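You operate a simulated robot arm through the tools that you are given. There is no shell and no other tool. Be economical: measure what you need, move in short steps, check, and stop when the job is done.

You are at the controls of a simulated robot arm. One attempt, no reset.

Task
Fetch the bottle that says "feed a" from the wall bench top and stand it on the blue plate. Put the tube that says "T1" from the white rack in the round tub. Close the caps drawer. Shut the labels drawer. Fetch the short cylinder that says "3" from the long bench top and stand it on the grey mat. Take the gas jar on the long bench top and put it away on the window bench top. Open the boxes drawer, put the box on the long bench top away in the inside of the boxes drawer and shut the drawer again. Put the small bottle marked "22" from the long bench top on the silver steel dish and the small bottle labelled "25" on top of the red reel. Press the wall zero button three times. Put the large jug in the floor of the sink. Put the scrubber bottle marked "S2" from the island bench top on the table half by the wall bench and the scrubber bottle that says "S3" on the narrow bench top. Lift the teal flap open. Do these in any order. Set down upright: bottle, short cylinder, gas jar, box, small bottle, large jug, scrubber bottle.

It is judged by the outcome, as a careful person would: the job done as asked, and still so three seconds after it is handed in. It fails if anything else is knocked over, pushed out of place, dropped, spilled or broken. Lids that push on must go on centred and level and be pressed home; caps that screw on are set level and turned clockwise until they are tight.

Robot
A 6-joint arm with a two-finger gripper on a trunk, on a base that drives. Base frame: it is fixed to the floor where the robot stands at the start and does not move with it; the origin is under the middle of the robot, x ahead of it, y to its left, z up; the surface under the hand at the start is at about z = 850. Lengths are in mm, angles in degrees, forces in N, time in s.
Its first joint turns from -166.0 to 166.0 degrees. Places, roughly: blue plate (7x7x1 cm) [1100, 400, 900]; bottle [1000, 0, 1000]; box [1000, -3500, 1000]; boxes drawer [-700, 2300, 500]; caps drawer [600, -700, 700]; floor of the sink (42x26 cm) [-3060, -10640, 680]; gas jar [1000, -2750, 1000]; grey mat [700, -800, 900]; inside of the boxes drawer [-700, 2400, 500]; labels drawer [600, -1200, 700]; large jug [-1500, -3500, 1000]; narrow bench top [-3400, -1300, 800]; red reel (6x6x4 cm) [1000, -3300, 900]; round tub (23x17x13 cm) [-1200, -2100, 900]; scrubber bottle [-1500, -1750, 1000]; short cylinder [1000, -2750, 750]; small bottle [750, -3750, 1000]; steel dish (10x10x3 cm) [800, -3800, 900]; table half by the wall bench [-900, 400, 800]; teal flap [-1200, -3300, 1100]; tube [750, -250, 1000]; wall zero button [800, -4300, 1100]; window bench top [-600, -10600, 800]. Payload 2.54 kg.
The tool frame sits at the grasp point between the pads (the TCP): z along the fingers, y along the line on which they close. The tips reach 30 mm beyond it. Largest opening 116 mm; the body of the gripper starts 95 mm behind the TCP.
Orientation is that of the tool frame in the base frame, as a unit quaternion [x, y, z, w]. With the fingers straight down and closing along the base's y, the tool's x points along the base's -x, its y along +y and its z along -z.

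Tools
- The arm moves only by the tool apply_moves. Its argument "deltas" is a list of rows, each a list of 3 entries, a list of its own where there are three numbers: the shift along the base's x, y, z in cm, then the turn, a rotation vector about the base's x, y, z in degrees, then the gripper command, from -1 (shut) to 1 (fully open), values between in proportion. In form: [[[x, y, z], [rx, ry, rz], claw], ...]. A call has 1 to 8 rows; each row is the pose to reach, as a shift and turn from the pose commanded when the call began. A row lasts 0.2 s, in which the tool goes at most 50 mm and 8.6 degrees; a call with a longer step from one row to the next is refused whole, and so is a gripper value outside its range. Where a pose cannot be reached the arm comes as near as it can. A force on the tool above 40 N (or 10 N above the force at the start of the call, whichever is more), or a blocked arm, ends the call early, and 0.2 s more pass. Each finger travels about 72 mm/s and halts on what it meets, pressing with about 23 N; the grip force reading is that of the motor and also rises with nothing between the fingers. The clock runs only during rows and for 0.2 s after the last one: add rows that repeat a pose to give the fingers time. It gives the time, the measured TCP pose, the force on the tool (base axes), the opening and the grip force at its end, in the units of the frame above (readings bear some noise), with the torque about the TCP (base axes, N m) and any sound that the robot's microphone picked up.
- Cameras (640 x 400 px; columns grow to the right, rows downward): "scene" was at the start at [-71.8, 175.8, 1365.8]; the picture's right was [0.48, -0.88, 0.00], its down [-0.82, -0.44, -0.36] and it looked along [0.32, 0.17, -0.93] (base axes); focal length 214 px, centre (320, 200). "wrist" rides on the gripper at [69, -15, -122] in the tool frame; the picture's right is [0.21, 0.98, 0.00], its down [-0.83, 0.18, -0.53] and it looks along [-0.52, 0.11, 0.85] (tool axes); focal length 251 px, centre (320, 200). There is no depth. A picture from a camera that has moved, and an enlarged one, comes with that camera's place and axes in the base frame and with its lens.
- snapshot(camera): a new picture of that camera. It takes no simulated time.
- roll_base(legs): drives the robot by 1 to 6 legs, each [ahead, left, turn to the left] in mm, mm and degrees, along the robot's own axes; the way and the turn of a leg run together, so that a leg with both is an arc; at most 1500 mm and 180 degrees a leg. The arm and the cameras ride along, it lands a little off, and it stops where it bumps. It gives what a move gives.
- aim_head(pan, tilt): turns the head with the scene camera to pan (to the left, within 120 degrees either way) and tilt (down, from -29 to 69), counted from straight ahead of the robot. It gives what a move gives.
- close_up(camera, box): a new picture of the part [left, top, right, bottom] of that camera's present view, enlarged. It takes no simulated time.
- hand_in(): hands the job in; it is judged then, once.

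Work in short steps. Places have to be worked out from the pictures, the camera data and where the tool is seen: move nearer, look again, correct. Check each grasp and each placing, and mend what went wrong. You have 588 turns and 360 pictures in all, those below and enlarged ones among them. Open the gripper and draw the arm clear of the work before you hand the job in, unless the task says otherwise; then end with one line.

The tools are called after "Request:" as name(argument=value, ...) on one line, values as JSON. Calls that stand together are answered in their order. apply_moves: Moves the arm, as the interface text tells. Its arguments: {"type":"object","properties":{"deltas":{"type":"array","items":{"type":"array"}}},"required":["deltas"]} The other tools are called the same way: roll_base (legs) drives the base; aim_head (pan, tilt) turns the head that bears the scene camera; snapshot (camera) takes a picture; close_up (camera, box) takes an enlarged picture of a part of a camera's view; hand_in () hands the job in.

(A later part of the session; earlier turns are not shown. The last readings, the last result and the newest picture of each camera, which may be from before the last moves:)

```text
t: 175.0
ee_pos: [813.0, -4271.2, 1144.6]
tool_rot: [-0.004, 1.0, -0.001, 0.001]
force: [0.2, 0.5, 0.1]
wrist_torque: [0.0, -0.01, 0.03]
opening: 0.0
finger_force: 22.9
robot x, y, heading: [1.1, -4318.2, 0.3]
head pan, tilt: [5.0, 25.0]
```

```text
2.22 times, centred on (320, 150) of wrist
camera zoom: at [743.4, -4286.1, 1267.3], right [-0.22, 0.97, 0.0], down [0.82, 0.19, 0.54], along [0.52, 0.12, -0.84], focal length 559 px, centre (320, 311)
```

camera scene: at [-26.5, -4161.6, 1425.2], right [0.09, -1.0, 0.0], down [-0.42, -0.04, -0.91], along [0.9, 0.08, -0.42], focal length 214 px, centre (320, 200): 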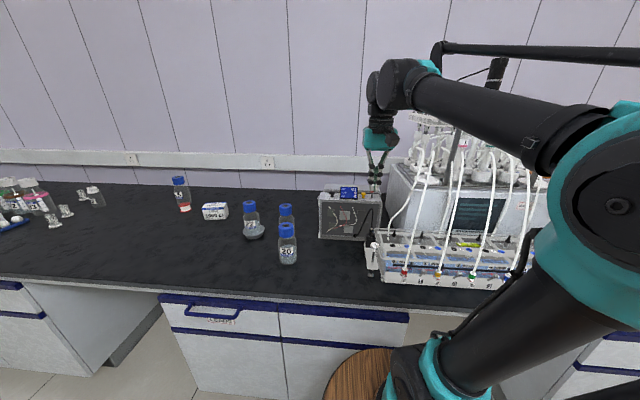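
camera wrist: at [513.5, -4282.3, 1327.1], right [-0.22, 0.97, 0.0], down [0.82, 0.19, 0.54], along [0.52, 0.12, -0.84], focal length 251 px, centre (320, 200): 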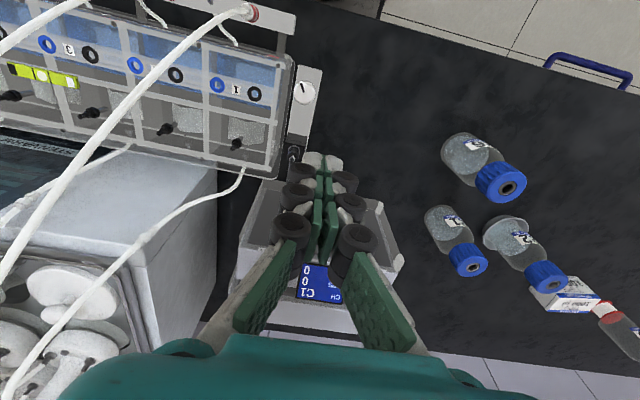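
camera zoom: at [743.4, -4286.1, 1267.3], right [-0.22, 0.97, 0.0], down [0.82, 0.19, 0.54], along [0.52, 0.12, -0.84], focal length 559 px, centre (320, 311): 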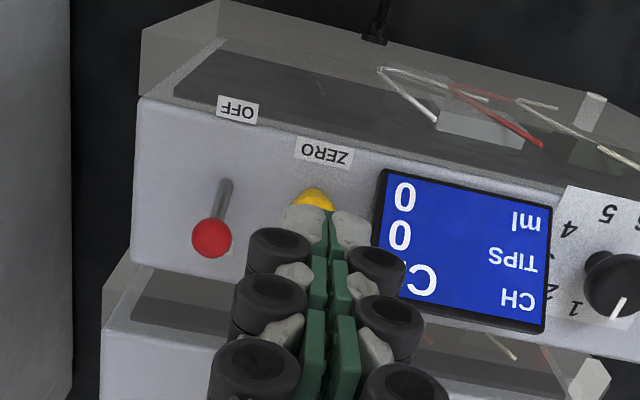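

Tips are over the button within ~5 mm; correct (+5,+2) and press down in small steps, first press.

Request:
apply_moves(deltas=[[[0.5, 0.2, -2], [0, 0, 0], -1], [[0.5, 0.2, -3.6], [0, 0, 0], -1]])

Request:
apply_moves(deltas=[[[0, 0, -0.4], [0, 0, 0], -1], [[0, 0, -0.8], [0, 0, 0], -1]])

Request:
close_up(camera="scene", box=[325, 155, 405, 215])

```text
t: 175.6
ee_pos: [820.1, -4269.4, 1109.6]
tool_rot: [-0.005, 1.0, -0.001, 0.002]
force: [0.9, -0.1, -0.8]
wrist_torque: [0.02, 0.03, 0.06]
opening: 0.0
finger_force: 23.1
robot x, y, heading: [-0.0, -4317.0, 0.1]
head pan, tilt: [5.0, 25.0]
```

```text
t: 176.2
ee_pos: [817.7, -4267.6, 1101.4]
tool_rot: [-0.005, 1.0, 0.0, 0.002]
force: [-0.2, -0.2, 0.5]
wrist_torque: [-0.03, 0.05, -0.01]
opening: 0.0
finger_force: 22.8
robot x, y, heading: [5.5, -4320.2, -0.1]
head pan, tilt: [5.0, 25.0]
```

```text
6.67 times, centred on (365, 185) of scene
camera zoom: at [-26.5, -4161.5, 1425.2], right [0.09, -1.0, 0.0], down [-0.42, -0.04, -0.91], along [0.9, 0.08, -0.42], focal length 1430 px, centre (20, 300)
```

zoom: 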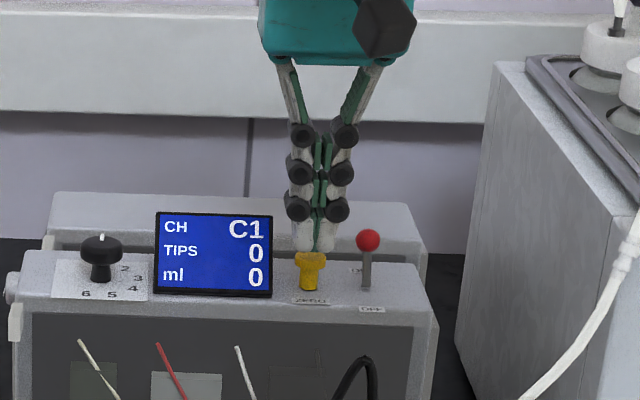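

Perfectly above. Press down until force rises.

Request:
apply_moves(deltas=[[[0, 0, -0.3], [0, 0, 0], -1], [[0, 0, -0.6], [0, 0, 0], -1]])

Request:
apply_moves(deltas=[[[0, 0, -0.3], [0, 0, 0], -1], [[0, 0, -0.6], [0, 0, 0], -1]])

```text
t: 176.8
ee_pos: [819.3, -4267.9, 1095.0]
tool_rot: [-0.004, 1.0, -0.001, 0.002]
force: [-0.6, 0.4, 0.4]
wrist_torque: [0.02, 0.01, -0.02]
opening: 0.0
finger_force: 23.2
robot x, y, heading: [5.4, -4324.8, 0.4]
head pan, tilt: [5.0, 25.0]
```

```text
t: 177.4
ee_pos: [817.8, -4266.6, 1089.3]
tool_rot: [-0.004, 1.0, -0.001, 0.001]
force: [-0.5, -0.7, 0.6]
wrist_torque: [0.03, 0.0, 0.01]
opening: 0.0
finger_force: 22.9
robot x, y, heading: [5.4, -4316.7, 0.2]
head pan, tilt: [5.0, 25.0]
```

Still no contact; continue.

Request:
apply_moves(deltas=[[[0, 0, -0.3], [0, 0, 0], -1], [[0, 0, -0.6], [0, 0, 0], -1]])

Request:
close_up(camera="scene", box=[325, 155, 405, 215])

```text
t: 178.0
ee_pos: [819.0, -4267.3, 1084.6]
tool_rot: [-0.004, 1.0, -0.001, 0.002]
force: [-0.8, 0.7, 1.3]
wrist_torque: [0.01, 0.02, -0.04]
opening: 6.1
finger_force: 28.4
robot x, y, heading: [3.9, -4321.1, 0.1]
head pan, tilt: [5.0, 25.0]
```

```text
6.67 times, centred on (365, 185) of scene
camera zoom: at [-26.6, -4161.5, 1425.2], right [0.09, -1.0, 0.0], down [-0.42, -0.04, -0.91], along [0.9, 0.08, -0.42], focal length 1430 px, centre (20, 300)
```

zoom: 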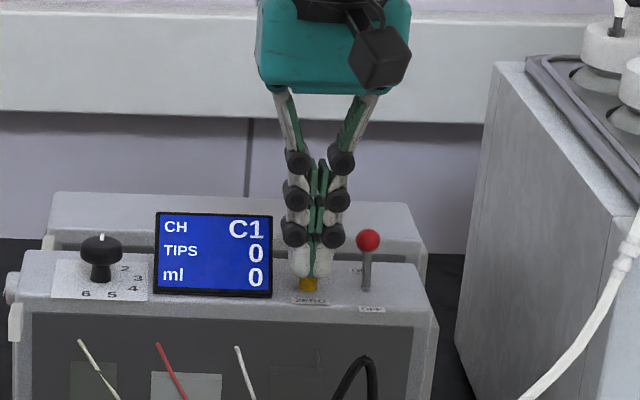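

The tips may be beside the button; check with the wrist camera.

Request:
close_up(camera="wrist", box=[220, 60, 420, 240])

Request:
close_up(camera="scene", box=[355, 180, 385, 205])

```text
2.22 times, centred on (320, 150) of wrist
camera zoom: at [748.5, -4283.6, 1206.0], right [-0.22, 0.97, 0.0], down [0.82, 0.19, 0.54], along [0.52, 0.12, -0.84], focal length 559 px, centre (320, 311)
```

zoom: 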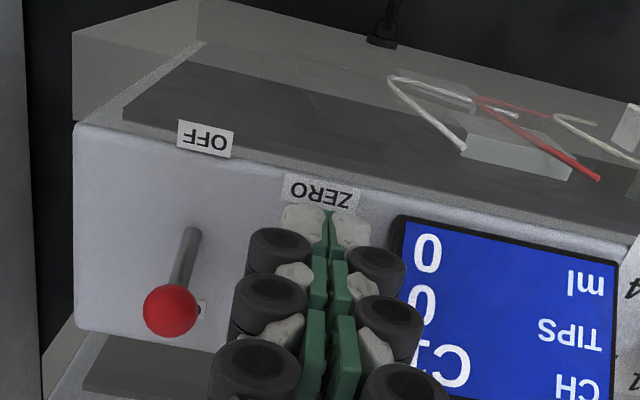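

```text
16.00 times, centred on (370, 192) of scene
camera zoom: at [-26.6, -4161.5, 1425.2], right [0.09, -1.0, 0.0], down [-0.42, -0.04, -0.91], along [0.9, 0.08, -0.42], focal length 3432 px, centre (-480, 320)
```

zoom: 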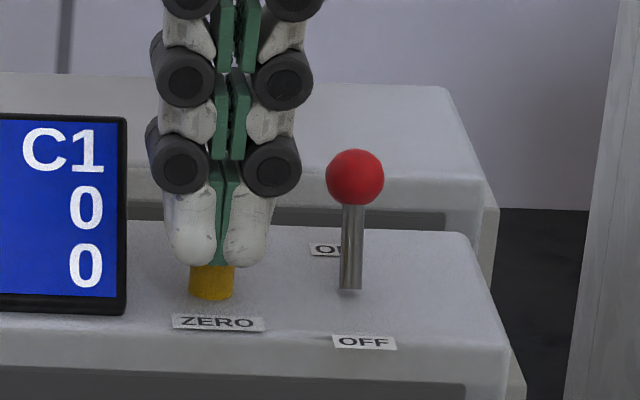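

Unclear; raise 4 cm and shift back 5 cm to view the button again.

Request:
apply_moves(deltas=[[[0, 0, 2], [0, 0, 0], -1], [[0, 0, 4], [0, 0, 0], -1], [[-3, 0, 5], [0, 0, 0], -1], [[-6, 0, 5], [0, 0, 0], -1]])

Request:
close_up(camera="wrist", box=[240, 140, 400, 240])

Request:
close_up(camera="scene", box=[355, 180, 385, 205])

```text
t: 179.0
ee_pos: [758.3, -4266.8, 1133.2]
tool_rot: [-0.005, 1.0, -0.001, 0.002]
force: [1.1, -0.1, -0.3]
wrist_torque: [0.0, 0.07, 0.0]
opening: 0.1
finger_force: 28.4
robot x, y, heading: [0.4, -4317.7, 0.1]
head pan, tilt: [5.0, 25.0]
```

```text
4.00 times, centred on (320, 190) of wrist
camera zoom: at [689.0, -4282.1, 1253.2], right [-0.22, 0.97, 0.0], down [0.82, 0.19, 0.54], along [0.52, 0.12, -0.84], focal length 1006 px, centre (320, 240)
```

zoom: 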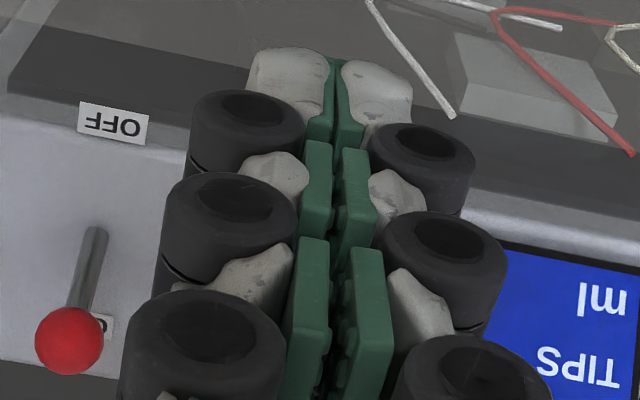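

```text
16.00 times, centred on (370, 192) of scene
camera zoom: at [-26.1, -4161.5, 1425.2], right [0.09, -1.0, 0.0], down [-0.42, -0.04, -0.91], along [0.9, 0.08, -0.42], focal length 3432 px, centre (-480, 320)
```

zoom: 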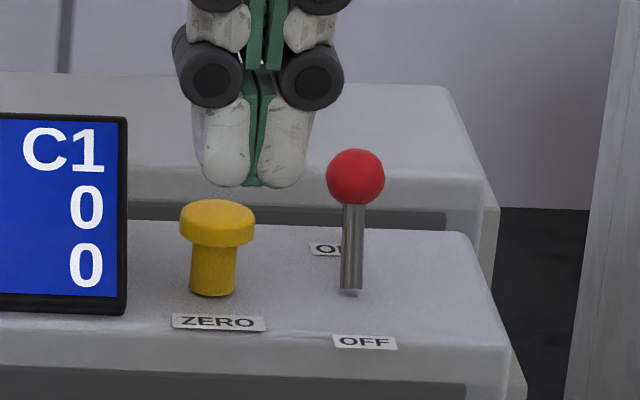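

Button unpressed. I need a better fix: open the fingers and look from two hand positions.

Request:
apply_moves(deltas=[[[-2, 0, 3], [0, 0, 0], 0], [[-4, 0, 6], [0, 0, 0], 0.6], [[-4, 0, 6], [0, 0, 0], 1], [[-4, 0, 6], [0, 0, 0], 1]])

Request:
close_up(camera="wrist", box=[240, 100, 400, 200])

Request:
apply_moves(deltas=[[[3, 0, 0], [0, 0, 0], 1], [[7, 0, 0], [0, 0, 0], 1], [[10, 0, 0], [0, 0, 0], 1]])

Request:
close_up(camera="wrist", box=[240, 80, 400, 180])

```text
t: 180.0
ee_pos: [716.6, -4266.7, 1194.6]
tool_rot: [-0.004, 1.0, -0.001, 0.001]
force: [0.0, 0.3, 0.5]
wrist_torque: [-0.01, 0.03, 0.04]
opening: 115.4
finger_force: 0.1
robot x, y, heading: [4.9, -4316.2, 0.1]
head pan, tilt: [5.0, 25.0]
```

```text
4.00 times, centred on (320, 150) of wrist
camera zoom: at [645.6, -4282.8, 1316.0], right [-0.22, 0.97, 0.0], down [0.82, 0.19, 0.54], along [0.52, 0.12, -0.84], focal length 1006 px, centre (320, 400)
```

zoom: 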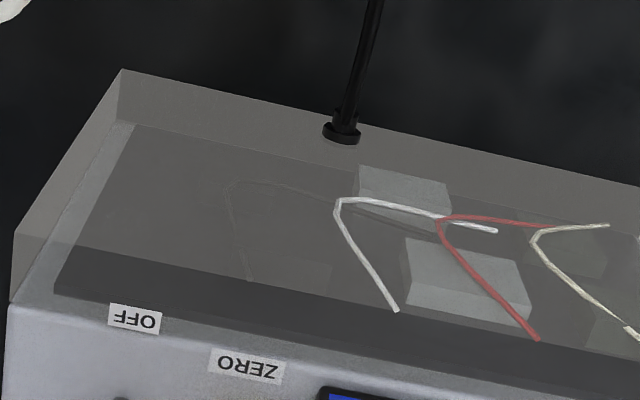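

```text
t: 180.8
ee_pos: [818.1, -4267.0, 1195.8]
tool_rot: [-0.004, 1.0, 0.0, 0.003]
force: [-1.3, 0.4, 0.8]
wrist_torque: [0.05, -0.02, -0.01]
opening: 116.2
finger_force: 0.1
robot x, y, heading: [7.6, -4317.9, 0.2]
head pan, tilt: [5.0, 25.0]
```

```text
4.00 times, centred on (320, 130) of wrist
camera zoom: at [747.6, -4283.0, 1316.3], right [-0.22, 0.97, 0.0], down [0.82, 0.19, 0.54], along [0.52, 0.12, -0.84], focal length 1006 px, centre (320, 480)
```

zoom: 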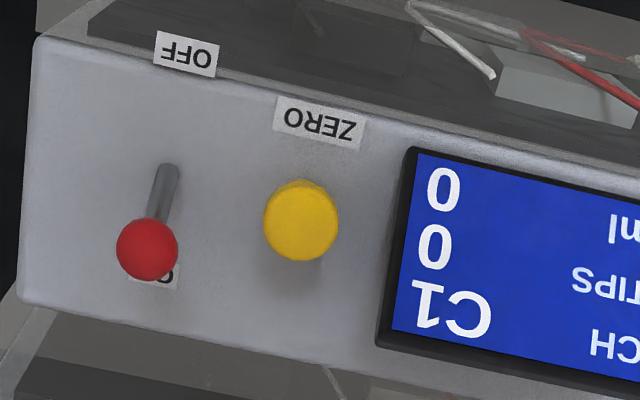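

Now a good fix: button top centre (829,-4271,1066). Close fingers and go down there.

Request:
apply_moves(deltas=[[[1.1, -0.4, -1], [0, 0, 0], 0], [[1.1, -0.4, -4], [0, 0, 0], -1], [[1.1, -0.4, -7], [0, 0, 0], -1], [[1.1, -0.4, -8.5], [0, 0, 0], -1], [[1.1, -0.4, -9.2], [0, 0, 0], -1]])

Request:
apply_moves(deltas=[[[0, 0, -0.3], [0, 0, 0], -1], [[0, 0, -0.6], [0, 0, 0], -1]])

Request:
apply_moves(deltas=[[[0, 0, -0.3], [0, 0, 0], -1], [[0, 0, -0.6], [0, 0, 0], -1]])

Request:
close_up(camera="scene", box=[355, 180, 385, 205])

```text
t: 182.0
ee_pos: [828.4, -4271.4, 1103.3]
tool_rot: [-0.004, 1.0, 0.0, 0.001]
force: [0.0, -0.3, -0.1]
wrist_torque: [0.05, 0.01, -0.01]
opening: 0.2
finger_force: 22.7
robot x, y, heading: [0.3, -4316.9, 0.3]
head pan, tilt: [5.0, 25.0]
```

```text
t: 182.6
ee_pos: [829.7, -4271.5, 1096.7]
tool_rot: [-0.004, 1.0, -0.001, 0.003]
force: [-0.5, 0.2, 0.5]
wrist_torque: [0.02, 0.02, 0.02]
opening: 0.0
finger_force: 23.6
robot x, y, heading: [5.0, -4320.6, 0.3]
head pan, tilt: [5.0, 25.0]
```

```text
t: 183.2
ee_pos: [829.5, -4271.7, 1089.5]
tool_rot: [-0.004, 1.0, -0.001, 0.002]
force: [-0.9, 0.2, 0.4]
wrist_torque: [0.0, 0.03, 0.01]
opening: 0.0
finger_force: 22.4
robot x, y, heading: [2.6, -4317.2, 0.1]
head pan, tilt: [5.0, 25.0]
```

```text
16.00 times, centred on (370, 192) of scene
camera zoom: at [-26.5, -4161.5, 1425.2], right [0.09, -1.0, 0.0], down [-0.42, -0.04, -0.91], along [0.9, 0.08, -0.42], focal length 3432 px, centre (-480, 320)
```

zoom: 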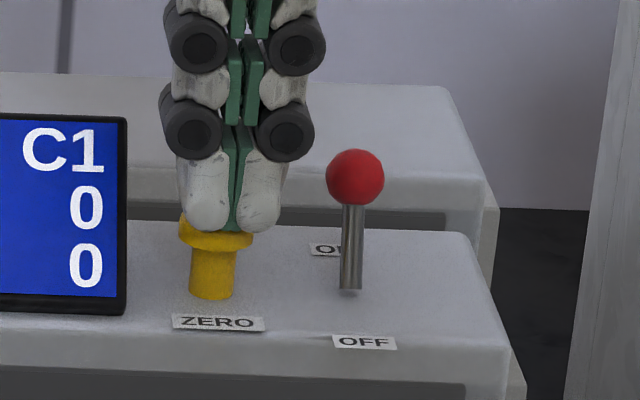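

The tips are on the button now; keep pressing a few mm and watch force/sound.

Request:
apply_moves(deltas=[[[0, 0, -0.2], [0, 0, 0], -1], [[0, 0, -0.4], [0, 0, 0], -1]])

Request:
close_up(camera="scene", box=[355, 180, 385, 205])

```text
t: 183.8
ee_pos: [829.6, -4272.1, 1086.7]
tool_rot: [-0.005, 1.0, 0.0, 0.002]
force: [0.0, 0.4, 2.0]
wrist_torque: [0.02, -0.01, 0.0]
opening: 0.2
finger_force: 28.7
robot x, y, heading: [-1.8, -4319.3, 0.1]
head pan, tilt: [5.0, 25.0]
```

```text
16.00 times, centred on (370, 192) of scene
camera zoom: at [-26.5, -4161.5, 1425.2], right [0.09, -1.0, 0.0], down [-0.42, -0.04, -0.91], along [0.9, 0.08, -0.42], focal length 3432 px, centre (-480, 320)
```

zoom: 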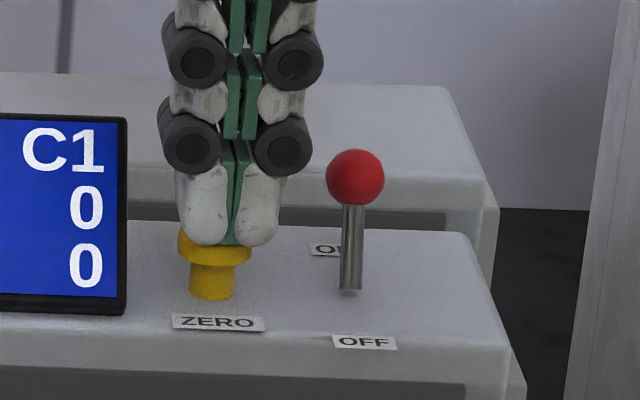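

The head has moved down; continue to bottom it out.

Request:
apply_moves(deltas=[[[0, 0, -0.2], [0, 0, 0], -1], [[0, 0, -0.5], [0, 0, 0], -1]])

Request:
close_up(camera="scene", box=[355, 180, 385, 205])

```text
t: 184.4
ee_pos: [830.7, -4271.4, 1081.2]
tool_rot: [-0.004, 1.0, -0.001, 0.002]
force: [1.4, -1.0, 2.7]
wrist_torque: [-0.03, -0.01, 0.0]
opening: 0.0
finger_force: 28.7
robot x, y, heading: [3.3, -4321.2, 0.2]
head pan, tilt: [5.0, 25.0]
heard: click
```

```text
16.00 times, centred on (370, 192) of scene
camera zoom: at [-26.6, -4161.6, 1425.2], right [0.09, -1.0, 0.0], down [-0.42, -0.04, -0.91], along [0.9, 0.08, -0.42], focal length 3432 px, centre (-480, 320)
```

zoom: 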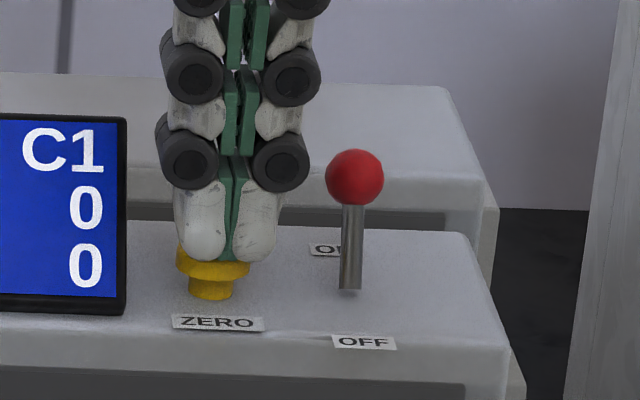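

Heard one click: press 1. Release fully, then press again.

Request:
apply_moves(deltas=[[[0, 0, 1], [0, 0, 0], -1], [[0, 0, 2], [0, 0, 0], -1], [[0, 0, 2], [0, 0, 0], -1], [[0, 0, 2], [0, 0, 0], -1]])

Request:
apply_moves(deltas=[[[0, 0, -1], [0, 0, 0], -1], [[0, 0, -1.5], [0, 0, 0], -1], [[0, 0, -1.8], [0, 0, 0], -1], [[0, 0, -2.1], [0, 0, 0], -1]])

```text
t: 185.4
ee_pos: [830.3, -4272.5, 1101.3]
tool_rot: [-0.004, 1.0, 0.0, 0.002]
force: [0.5, -0.5, 0.3]
wrist_torque: [-0.01, -0.01, -0.01]
opening: 0.0
finger_force: 28.8
robot x, y, heading: [4.8, -4318.8, 0.2]
head pan, tilt: [5.0, 25.0]
```

```text
t: 186.4
ee_pos: [829.6, -4272.4, 1079.6]
tool_rot: [-0.005, 1.0, -0.002, 0.003]
force: [-1.2, -2.6, 3.8]
wrist_torque: [-0.04, 0.0, -0.03]
opening: 0.0
finger_force: 28.9
robot x, y, heading: [-1.0, -4320.6, 0.4]
head pan, tilt: [5.0, 25.0]
heard: click
```

Second click. Release and press a third time.

Request:
apply_moves(deltas=[[[0, 0, 1], [0, 0, 0], -1], [[0, 0, 2], [0, 0, 0], -1], [[0, 0, 2.1], [0, 0, 0], -1], [[0, 0, 2.1], [0, 0, 0], -1]])

Request:
apply_moves(deltas=[[[0, 0, -1], [0, 0, 0], -1], [[0, 0, -1.5], [0, 0, 0], -1], [[0, 0, -1.8], [0, 0, 0], -1], [[0, 0, -2.1], [0, 0, 0], -1]])

Request:
apply_moves(deltas=[[[0, 0, 2], [0, 0, 0], -1], [[0, 0, 5], [0, 0, 0], -1], [[-3, 0, 8], [0, 0, 0], -1], [[-7, 0, 11], [0, 0, 0], -1], [[-11.5, 0, 12], [0, 0, 0], -1], [[-16, 0, 12], [0, 0, 0], -1], [[-20, 0, 12], [0, 0, 0], -1]])

Request:
close_up(camera="scene", box=[325, 165, 405, 215])

```text
t: 187.4
ee_pos: [829.3, -4270.9, 1100.1]
tool_rot: [-0.005, 1.0, 0.0, 0.002]
force: [0.6, -0.5, -0.1]
wrist_torque: [0.01, 0.01, -0.02]
opening: 0.0
finger_force: 28.4
robot x, y, heading: [3.1, -4317.1, 0.1]
head pan, tilt: [5.0, 25.0]
```

```text
t: 188.4
ee_pos: [830.5, -4271.5, 1079.5]
tool_rot: [-0.004, 1.0, -0.002, 0.002]
force: [-1.5, -0.8, 3.2]
wrist_torque: [-0.03, 0.06, 0.01]
opening: 0.0
finger_force: 29.2
robot x, y, heading: [4.1, -4315.0, 0.4]
head pan, tilt: [5.0, 25.0]
heard: click
```

```text
t: 190.0
ee_pos: [629.9, -4271.3, 1199.8]
tool_rot: [-0.004, 1.0, -0.002, 0.001]
force: [0.7, 0.7, -0.1]
wrist_torque: [0.01, 0.07, 0.02]
opening: 0.0
finger_force: 28.8
robot x, y, heading: [2.4, -4321.1, 0.2]
head pan, tilt: [5.0, 25.0]
```

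```text
8.00 times, centred on (365, 190) of scene
camera zoom: at [-26.0, -4161.5, 1425.2], right [0.09, -1.0, 0.0], down [-0.42, -0.04, -0.91], along [0.9, 0.08, -0.42], focal length 1716 px, centre (-40, 280)
```

zoom: 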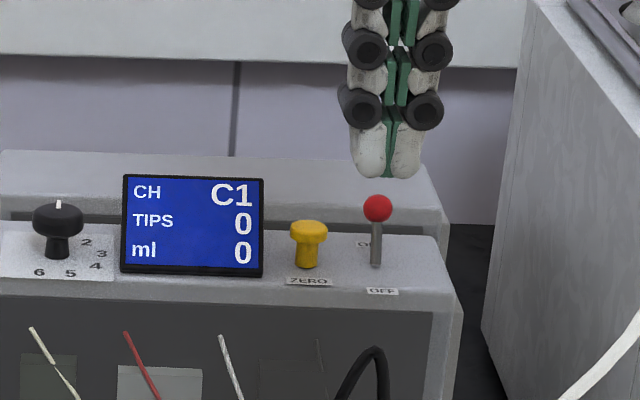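

Three clicks done. Next: short cylinder 3. Roll left to y≈-2820.

Request:
roll_base(legs=[[0, 1490, 0]])

Request:
apply_moves(deltas=[[[1, 0, -1], [0, 0, 0], 0], [[2, 0, -2], [0, 0, 0], 0.6], [[3, 0, -3], [0, 0, 0], 1]])

Request:
snapshot(camera="wrist")

Request:
snapshot(camera="scene")

```text
t: 197.4
ee_pos: [634.9, -2787.5, 1201.5]
tool_rot: [0.003, 1.0, -0.001, 0.002]
force: [0.9, 0.0, -0.1]
wrist_torque: [-0.01, -0.01, -0.01]
opening: 0.2
finger_force: 28.7
robot x, y, heading: [5.9, -2826.4, -0.6]
head pan, tilt: [5.0, 25.0]
```

```text
t: 198.2
ee_pos: [665.1, -2789.0, 1171.3]
tool_rot: [0.003, 1.0, -0.001, 0.002]
force: [-0.4, 0.6, 0.6]
wrist_torque: [-0.04, -0.04, 0.04]
opening: 95.7
finger_force: 0.1
robot x, y, heading: [9.3, -2827.5, -0.5]
head pan, tilt: [5.0, 25.0]
```

```text
243 pictures are left
camera wrist: at [594.9, -2803.8, 1293.4], right [-0.21, 0.98, 0.0], down [0.83, 0.18, 0.54], along [0.52, 0.11, -0.84], focal length 251 px, centre (320, 200)
```

wrist: 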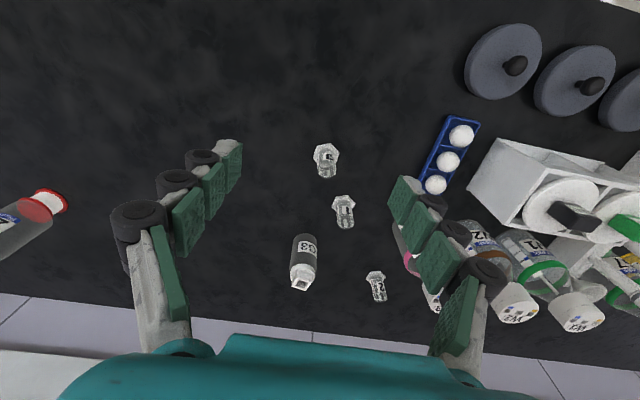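

```text
242 pictures are left
camera scene: at [-19.5, -2668.2, 1425.2], right [0.08, -1.0, 0.0], down [-0.42, -0.03, -0.91], along [0.9, 0.07, -0.42], focal length 214 px, centre (320, 200)
```

scene: 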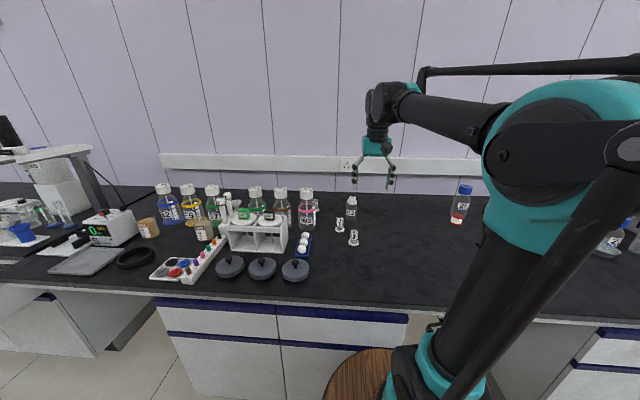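

Request:
close_up(camera="wrist", box=[250, 120, 410, 310])

Request:
close_up(camera="scene", box=[315, 185, 375, 255])

```text
2.11 times, centred on (330, 215) of wrist
camera zoom: at [594.9, -2803.8, 1293.4], right [-0.21, 0.98, 0.0], down [0.83, 0.18, 0.54], along [0.52, 0.11, -0.84], focal length 529 px, centre (299, 168)
```

zoom: 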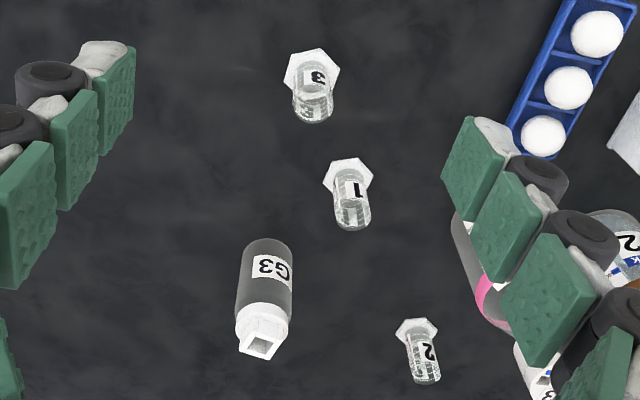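

```text
5.71 times, centred on (345, 220) of scene
camera zoom: at [-19.5, -2668.2, 1425.2], right [0.08, -1.0, 0.0], down [-0.42, -0.03, -0.91], along [0.9, 0.07, -0.42], focal length 1226 px, centre (177, 86)
```

zoom: 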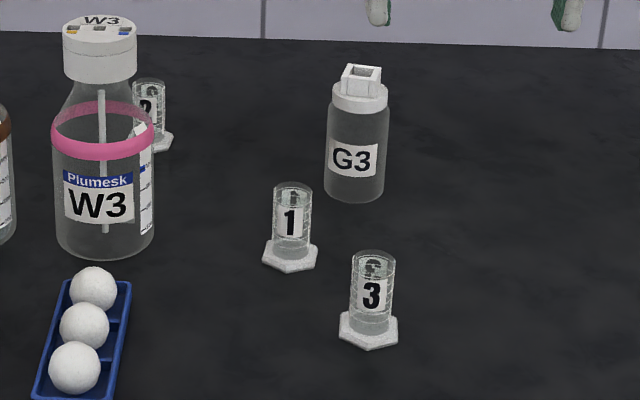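

Cylinder 3: rim centre ≈(769,-2756,920). Approach from above with ~64 mm opening.

Request:
apply_moves(deltas=[[[3, 1, -3], [0, 0, 0], 0.3], [[6, 2, -6], [0, 0, 0], 0.1], [[9, 3, -9], [0, 0, 0], 0.1], [[10.4, 3.3, -12.5], [0, 0, 0], 0.1], [[10.4, 3.3, -16], [0, 0, 0], 0.1], [[10.4, 3.3, -18], [0, 0, 0], 0.1]])

Request:
snapshot(camera="wrist")

Request:
close_up(camera="scene", box=[315, 175, 395, 255])

```text
t: 199.6
ee_pos: [772.2, -2754.3, 993.6]
tool_rot: [0.003, 1.0, -0.001, 0.001]
force: [0.3, 0.3, 0.0]
wrist_torque: [0.0, 0.05, 0.0]
opening: 63.7
finger_force: 0.0
robot x, y, heading: [4.1, -2826.1, -0.5]
head pan, tilt: [5.0, 25.0]
```

```text
239 pictures are left
camera wrist: at [702.3, -2768.7, 1115.0], right [-0.21, 0.98, 0.0], down [0.83, 0.18, 0.54], along [0.52, 0.11, -0.84], focal length 251 px, centre (320, 200)
```

wrist: 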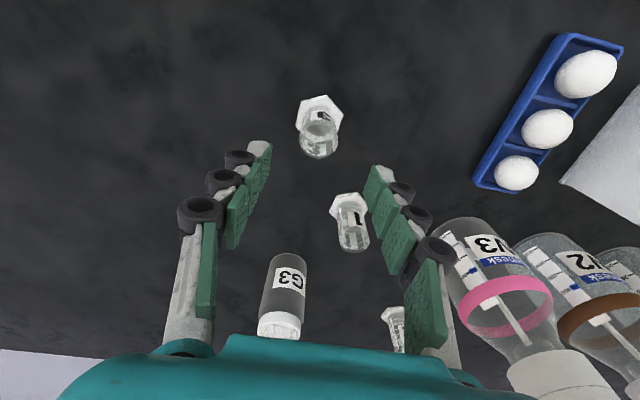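

```text
5.00 times, centred on (355, 215) of scene
camera zoom: at [-19.4, -2668.2, 1425.2], right [0.08, -1.0, 0.0], down [-0.42, -0.03, -0.91], along [0.9, 0.07, -0.42], focal length 1072 px, centre (145, 125)
```

zoom: 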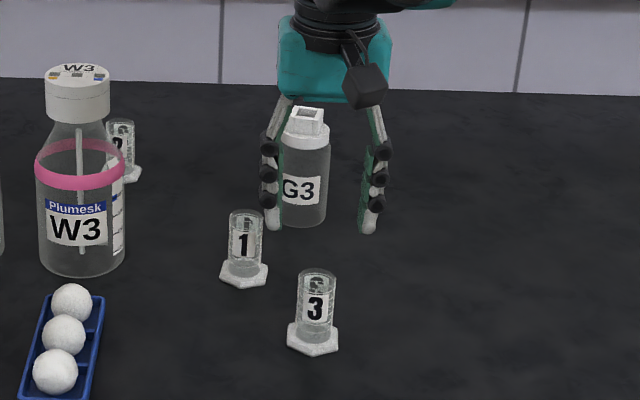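

Aligned. Descend to z≈900 and close gently.

Request:
apply_moves(deltas=[[[-0.1, 0, -3], [0, 0, 0], 0.1], [[-0.1, 0, -6], [0, 0, 0], 0.1], [[-0.1, 0, -8.5], [0, 0, 0], 0.1], [[-0.1, 0, -9.4], [0, 0, 0], 0.1], [[-0.1, 0, -9.4], [0, 0, 0], -0.3], [[-0.1, 0, -9.4], [0, 0, 0], -0.7], [[-0.1, 0, -9.4], [0, 0, 0], -1]])

Request:
close_up(camera="scene", box=[315, 175, 395, 255])

```text
t: 201.2
ee_pos: [769.3, -2753.5, 898.3]
tool_rot: [0.003, 1.0, 0.0, 0.002]
force: [0.1, -0.2, 0.0]
wrist_torque: [0.03, 0.01, -0.02]
opening: 29.9
finger_force: 22.9
robot x, y, heading: [7.6, -2826.9, -0.6]
head pan, tilt: [5.0, 25.0]
```

```text
5.00 times, centred on (355, 215) of scene
camera zoom: at [-19.3, -2668.2, 1425.2], right [0.08, -1.0, 0.0], down [-0.42, -0.03, -0.91], along [0.9, 0.07, -0.42], focal length 1072 px, centre (145, 125)
```

zoom: 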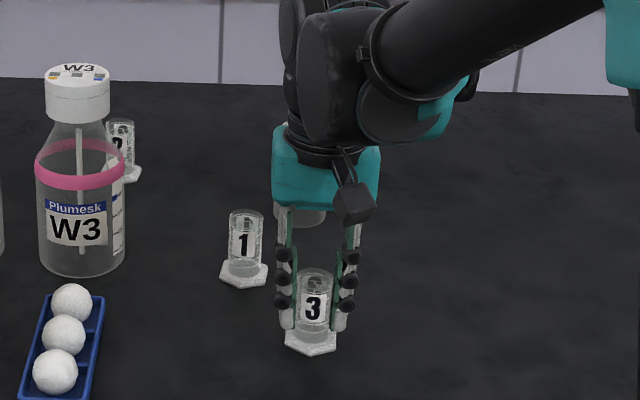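

Gripped (30 mm). Lift straight up and retract.

Request:
apply_moves(deltas=[[[0, 0, 3], [0, 0, 0], -1], [[0, 0, 7], [0, 0, 0], -1], [[0, 0, 11], [0, 0, 0], -1], [[0, 0, 15], [0, 0, 0], -1], [[-2, -1, 19], [0, 0, 0], -1], [[-5, -2, 22], [0, 0, 0], -1], [[-9, -4, 24], [0, 0, 0], -1], [[-13, -6, 25], [0, 0, 0], -1]])

Request:
snapshot(camera="wrist")

Request:
close_up(camera="scene", box=[315, 135, 435, 255])

```text
t: 203.0
ee_pos: [637.6, -2815.1, 1148.3]
tool_rot: [0.003, 1.0, -0.001, 0.002]
force: [0.3, 0.4, -0.7]
wrist_torque: [-0.03, 0.06, 0.0]
opening: 29.6
finger_force: 23.1
robot x, y, heading: [12.8, -2825.5, -0.6]
head pan, tilt: [5.0, 25.0]
```

```text
236 pictures are left
camera wrist: at [567.2, -2830.0, 1269.8], right [-0.21, 0.98, 0.0], down [0.83, 0.18, 0.54], along [0.52, 0.11, -0.84], focal length 251 px, centre (320, 200)
```

wrist: 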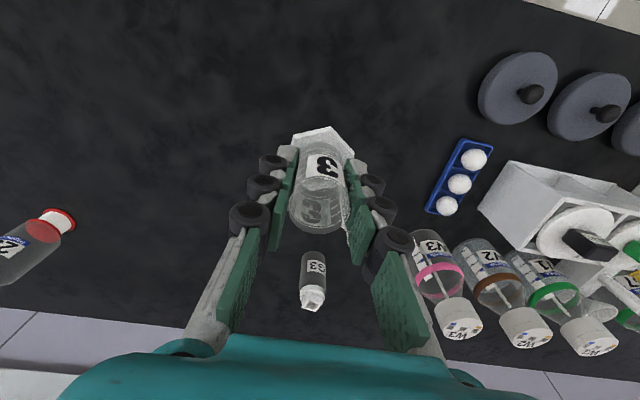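

```text
3.33 times, centred on (375, 195) of scene
camera zoom: at [-18.9, -2668.1, 1425.2], right [0.08, -1.0, 0.0], down [-0.42, -0.03, -0.91], along [0.9, 0.07, -0.42], focal length 715 px, centre (137, 217)
```

zoom: 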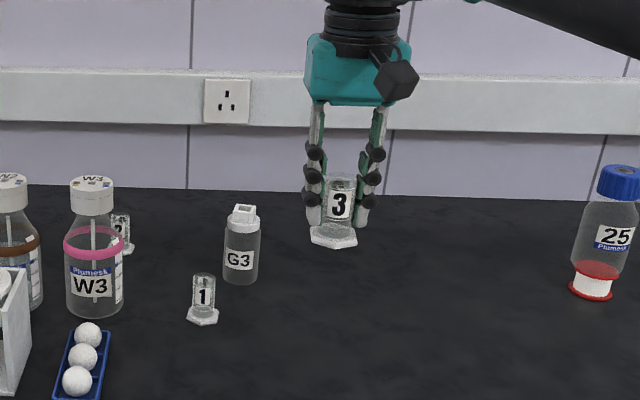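

Held upright. Back off into the corridor and drive up to the drawers/grey mat area.

Request:
roll_base(legs=[[-200, 0, 0.6], [0, 1000, 0], [0, 930, 0]])

Request:
aim_head(pan=0, tilt=35)

Request:
snapshot(camera="scene")

```text
t: 213.9
ee_pos: [425.2, -864.8, 1148.3]
tool_rot: [0.002, 1.0, -0.001, 0.002]
force: [-0.4, 0.3, -1.0]
wrist_torque: [0.01, 0.02, 0.01]
opening: 29.8
finger_force: 22.7
robot x, y, heading: [-206.3, -876.5, -0.9]
head pan, tilt: [5.0, 25.0]
```

```text
t: 214.7
ee_pos: [425.9, -863.7, 1148.2]
tool_rot: [0.003, 1.0, -0.001, 0.001]
force: [-0.3, -0.7, 0.5]
wrist_torque: [0.0, -0.02, 0.0]
opening: 29.9
finger_force: 22.3
robot x, y, heading: [-203.0, -878.0, -0.6]
head pan, tilt: [0.0, 35.0]
```

```text
234 pictures are left
camera scene: at [-234.9, -725.0, 1409.5], right [-0.01, -1.0, 0.0], down [-0.57, 0.01, -0.82], along [0.82, -0.01, -0.57], focal length 214 px, centre (320, 200)
```

scene: 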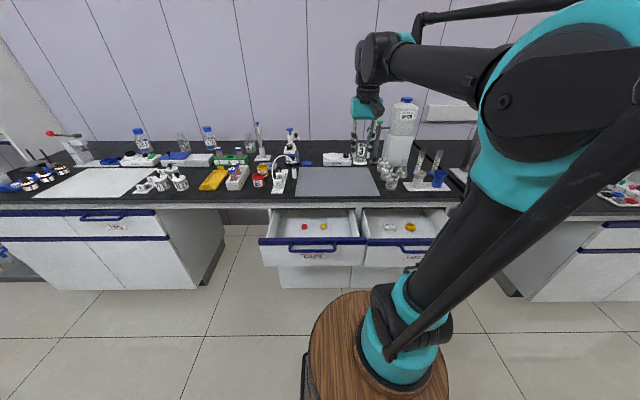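

The grey mat spans x≈605–915, y≈-610…-1015. I extend to (705,-830) and lower.

Request:
apply_moves(deltas=[[[4.5, 0.5, 0], [0, 0, 0], -1], [[9, 1, 0], [0, 0, 0], -1], [[13.5, 1.5, 0], [0, 0, 0], -1], [[18, 2, -1], [0, 0, 0], -1], [[22, 2.5, -3], [0, 0, 0], -1], [[25.5, 3, -6], [0, 0, 0], -1], [[28, 3.4, -9], [0, 0, 0], -1], [[28, 3.4, -13], [0, 0, 0], -1]])

Request:
snapshot(camera="wrist")

Request:
close_up(camera="scene", box=[260, 120, 420, 220])

```text
t: 216.5
ee_pos: [703.3, -826.8, 1016.8]
tool_rot: [0.003, 1.0, 0.0, 0.001]
force: [0.8, 0.7, -0.2]
wrist_torque: [0.01, -0.02, 0.02]
opening: 29.7
finger_force: 22.7
robot x, y, heading: [-203.3, -875.1, -0.4]
head pan, tilt: [0.0, 35.0]
```

```text
233 pictures are left
camera wrist: at [633.9, -841.6, 1138.6], right [-0.21, 0.98, 0.0], down [0.83, 0.18, 0.54], along [0.52, 0.11, -0.84], focal length 251 px, centre (320, 200)
```

wrist: 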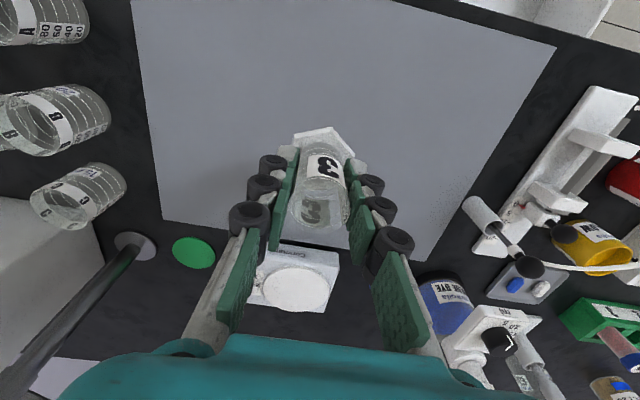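

```text
4.00 times, centred on (340, 170) of scene
camera zoom: at [-235.0, -725.0, 1409.5], right [-0.01, -1.0, 0.0], down [-0.57, 0.01, -0.82], along [0.82, -0.01, -0.57], focal length 858 px, centre (240, 320)
```

zoom: 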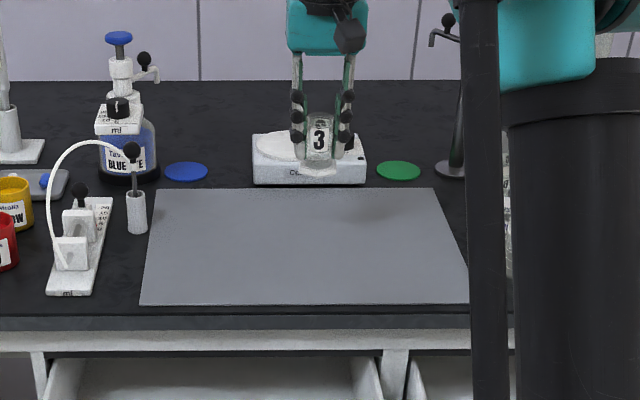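

Clear mat below. Lower to just above, then step until contact.

Request:
apply_moves(deltas=[[[0, 0, -4], [0, 0, 0], -1], [[0, 0, -8], [0, 0, 0], -1], [[0, 0, -10], [0, 0, 0], -1], [[0, 0, -10.6], [0, 0, 0], -1]])

Request:
apply_moves(deltas=[[[0, 0, -0.3], [0, 0, 0], -1], [[0, 0, -0.6], [0, 0, 0], -1]])

```text
t: 217.5
ee_pos: [706.6, -829.1, 912.4]
tool_rot: [0.003, 1.0, -0.001, 0.002]
force: [-0.1, 0.8, 0.0]
wrist_torque: [0.0, 0.0, -0.02]
opening: 29.8
finger_force: 22.5
robot x, y, heading: [-204.4, -873.3, -0.5]
head pan, tilt: [0.0, 35.0]
```

```text
t: 218.1
ee_pos: [705.8, -827.9, 907.3]
tool_rot: [0.003, 1.0, 0.0, 0.002]
force: [0.8, -0.1, -1.0]
wrist_torque: [-0.01, 0.04, 0.0]
opening: 29.7
finger_force: 23.2
robot x, y, heading: [-202.8, -875.0, -0.4]
head pan, tilt: [0.0, 35.0]
```

Request:
apply_moves(deltas=[[[0, 0, -0.3], [0, 0, 0], -1], [[0, 0, -0.5], [0, 0, 0], -1]])

Request:
apply_moves(deltas=[[[0, 0, -0.2], [0, 0, 0], -1], [[0, 0, -0.4], [0, 0, 0], -1]])

```text
t: 218.7
ee_pos: [705.3, -828.8, 901.3]
tool_rot: [0.003, 1.0, -0.001, 0.001]
force: [1.9, -1.2, 10.0]
wrist_torque: [-0.01, -0.07, 0.03]
opening: 29.8
finger_force: 23.2
robot x, y, heading: [-206.7, -874.3, -0.6]
head pan, tilt: [0.0, 35.0]
```

```text
t: 219.3
ee_pos: [705.6, -830.3, 897.9]
tool_rot: [0.003, 1.0, 0.0, 0.002]
force: [-2.6, 5.2, 18.8]
wrist_torque: [0.22, 0.06, 0.06]
opening: 30.0
finger_force: 23.4
robot x, y, heading: [-202.8, -872.9, -0.5]
head pan, tilt: [0.0, 35.0]
```

Firm contact. Relax 2 mm, open, lift away.

Request:
apply_moves(deltas=[[[0, 0, 0.2], [0, 0, 0], -1], [[0, 0, 0.2], [0, 0, 0], -0.3], [[0, 0, 0.2], [0, 0, 0], 0], [[0, 0, 0.2], [0, 0, 0], 0.1], [[0, 0, 3], [0, 0, 0], 0.1], [[0, 0, 7], [0, 0, 0], 0.1], [[0, 0, 12], [0, 0, 0], 0.1], [[0, 0, 17], [0, 0, 0], 0.1]])

Request:
close_up(camera="scene", box=[260, 120, 420, 220])

Request:
close_up(camera="scene", box=[240, 180, 460, 310])

```text
t: 221.1
ee_pos: [706.4, -830.8, 1067.4]
tool_rot: [0.003, 1.0, -0.001, 0.003]
force: [0.0, 0.0, 0.9]
wrist_torque: [0.0, -0.01, -0.03]
opening: 64.0
finger_force: 0.1
robot x, y, heading: [-207.0, -871.1, -0.8]
head pan, tilt: [0.0, 35.0]
```

```text
4.00 times, centred on (340, 170) of scene
camera zoom: at [-234.7, -725.0, 1409.5], right [-0.01, -1.0, 0.0], down [-0.57, 0.01, -0.82], along [0.82, -0.01, -0.57], focal length 858 px, centre (240, 320)
```

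zoom: 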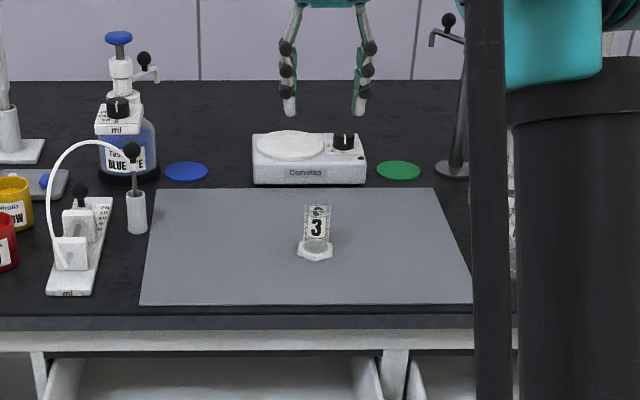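

```text
2.91 times, centred on (350, 245) of scene
camera zoom: at [-234.7, -725.0, 1409.5], right [-0.01, -1.0, 0.0], down [-0.57, 0.01, -0.82], along [0.82, -0.01, -0.57], focal length 624 px, centre (233, 69)
```

zoom: 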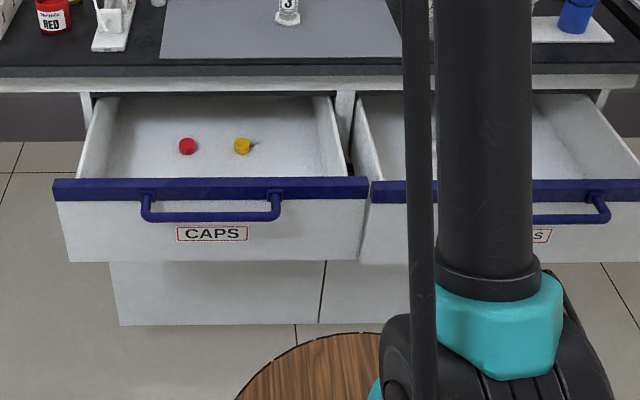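

Cylinder 3 is on the mat. Now the drawers: caps front at x≈397, handle at ≈(360,-703,745). I bring the closed hand back in front of the handle.

Request:
apply_moves(deltas=[[[-4.5, 0, 2], [0, 0, 0], 0], [[-9, 1.5, 2], [0, 0, 0], -1], [[-13.5, 3, 2], [0, 0, 0], -1], [[-18, 4.5, 2], [0, 0, 0], -1], [[-22.5, 6, 2], [0, 0, 0], -1], [[-27, 8, 1], [0, 0, 0], -1], [[-31.5, 10, 0], [0, 0, 0], -1], [[-36, 11.5, -1], [0, 0, 0], -1]])

Request:
apply_moves(deltas=[[[-4.5, 1, -1], [0, 0, 0], -1], [[-6.5, 1, -5], [0, 0, 0], -1], [[-6.5, 1, -9.5], [0, 0, 0], -1], [[-6.5, 1, -14], [0, 0, 0], -1], [[-6.5, 1, -18.5], [0, 0, 0], -1], [[-6.5, 1, -23], [0, 0, 0], -1], [[-6.5, 1, -27.5], [0, 0, 0], -1], [[-6.5, 1, -30.5], [0, 0, 0], -1]])

Request:
aim_head(pan=-5, tilt=50)

Request:
snapshot(camera="scene")

Request:
snapshot(camera="wrist")

```text
refused: row 6 steps farther than a row can; nothing moved
```

```text
t: 222.4
ee_pos: [640.3, -819.7, 879.1]
tool_rot: [0.002, 1.0, -0.002, 0.003]
force: [-15.6, -0.8, 58.9]
wrist_torque: [-0.01, 0.67, 0.0]
opening: 0.0
finger_force: 28.7
robot x, y, heading: [-201.3, -874.0, -0.5]
head pan, tilt: [0.0, 35.0]
stopped in row 6: the force on the tool passed its limit at 175 N (the readings are from after the stop); the commanded pose is now the measured one
```

```text
t: 223.1
ee_pos: [640.7, -819.0, 880.0]
tool_rot: [0.002, 1.0, -0.001, 0.003]
force: [-23.5, -3.3, 87.9]
wrist_torque: [-0.03, 0.96, 0.01]
opening: 0.1
finger_force: 28.9
robot x, y, heading: [-205.3, -877.0, -0.6]
head pan, tilt: [-5.0, 50.0]
```

```text
229 pictures are left
camera scene: at [-250.1, -731.9, 1387.7], right [-0.1, -1.0, 0.0], down [-0.76, 0.07, -0.65], along [0.64, -0.06, -0.76], focal length 214 px, centre (320, 200)
```

scene: 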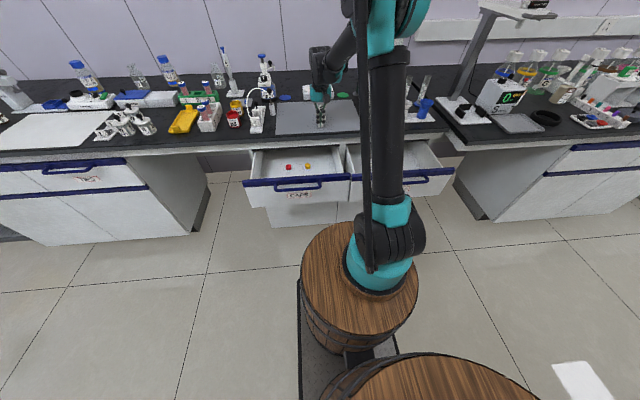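

```text
228 pictures are left
camera wrist: at [569.7, -834.7, 1001.0], right [-0.21, 0.98, 0.0], down [0.82, 0.18, 0.54], along [0.53, 0.11, -0.84], focal length 251 px, centre (320, 200)
```

wrist: 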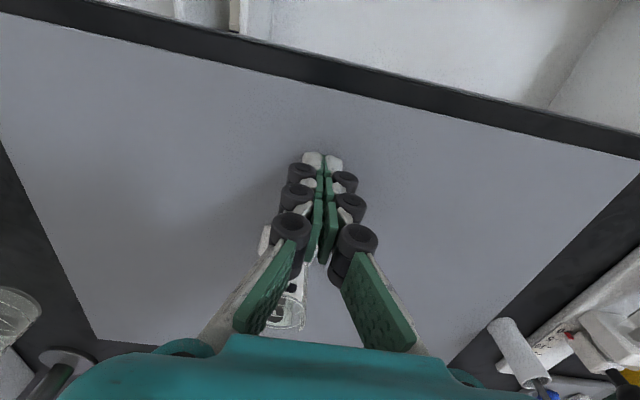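

My mistake: the first call was refused and the hand came down on the mat. Nothing seems displaced; raise straight up and check the cylinder.

Request:
apply_moves(deltas=[[[0, 0, 3], [0, 0, 0], -1], [[0, 0, 7.5], [0, 0, 0], -1], [[0, 0, 12], [0, 0, 0], -1], [[0, 0, 16], [0, 0, 0], -1]])

Request:
close_up(camera="scene", box=[240, 80, 400, 210])

Request:
snapshot(camera="wrist")

```text
t: 224.1
ee_pos: [645.0, -818.8, 1038.9]
tool_rot: [0.003, 1.0, -0.001, 0.003]
force: [-0.1, -0.6, -0.2]
wrist_torque: [0.01, 0.02, -0.01]
opening: 0.0
finger_force: 28.6
robot x, y, heading: [-203.2, -873.3, -0.7]
head pan, tilt: [-5.0, 50.0]
```

```text
3.08 times, centred on (320, 145) of scene
camera zoom: at [-245.9, -731.6, 1387.7], right [-0.1, -1.0, 0.0], down [-0.76, 0.07, -0.64], along [0.64, -0.06, -0.77], focal length 660 px, centre (320, 369)
```

zoom: 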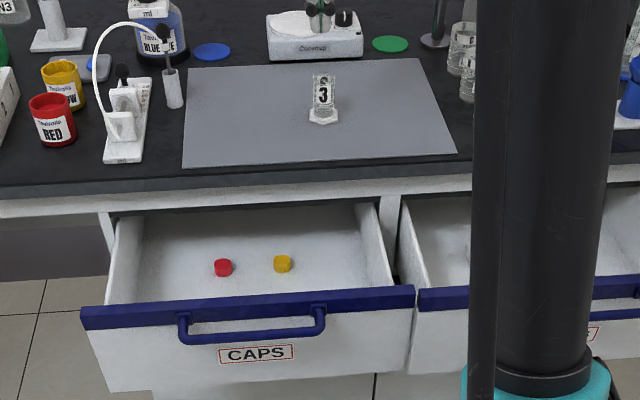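

```text
226 pictures are left
camera wrist: at [574.5, -833.0, 1160.0], right [-0.21, 0.98, 0.0], down [0.82, 0.18, 0.54], along [0.53, 0.11, -0.84], focal length 251 px, centre (320, 200)
```

wrist: 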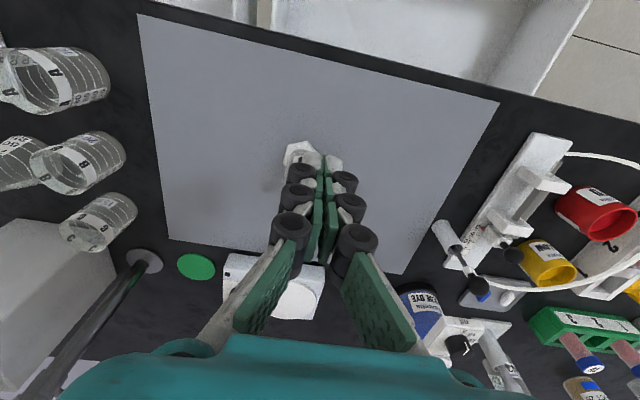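

Cylinder fine. Retract toward the robot with checked steps.

Request:
apply_moves(deltas=[[[-4.4, 1.4, 0.5], [0, 0, 0], -1], [[-8.8, 2.8, 1], [0, 0, 0], -1], [[-13.2, 4.2, 1], [0, 0, 0], -1], [[-17.6, 5.6, 1], [0, 0, 0], -1], [[-22, 7, 1], [0, 0, 0], -1], [[-26.4, 8.6, 1], [0, 0, 0], -1], [[-30.8, 10, 1], [0, 0, 0], -1], [[-35.2, 11.6, 1], [0, 0, 0], -1]])

```text
t: 225.9
ee_pos: [290.0, -702.5, 1047.3]
tool_rot: [0.002, 1.0, -0.002, 0.002]
force: [-0.3, 0.6, -0.3]
wrist_torque: [-0.01, 0.02, 0.03]
opening: 0.0
finger_force: 28.2
robot x, y, heading: [-202.4, -871.6, -0.8]
head pan, tilt: [-5.0, 50.0]
```

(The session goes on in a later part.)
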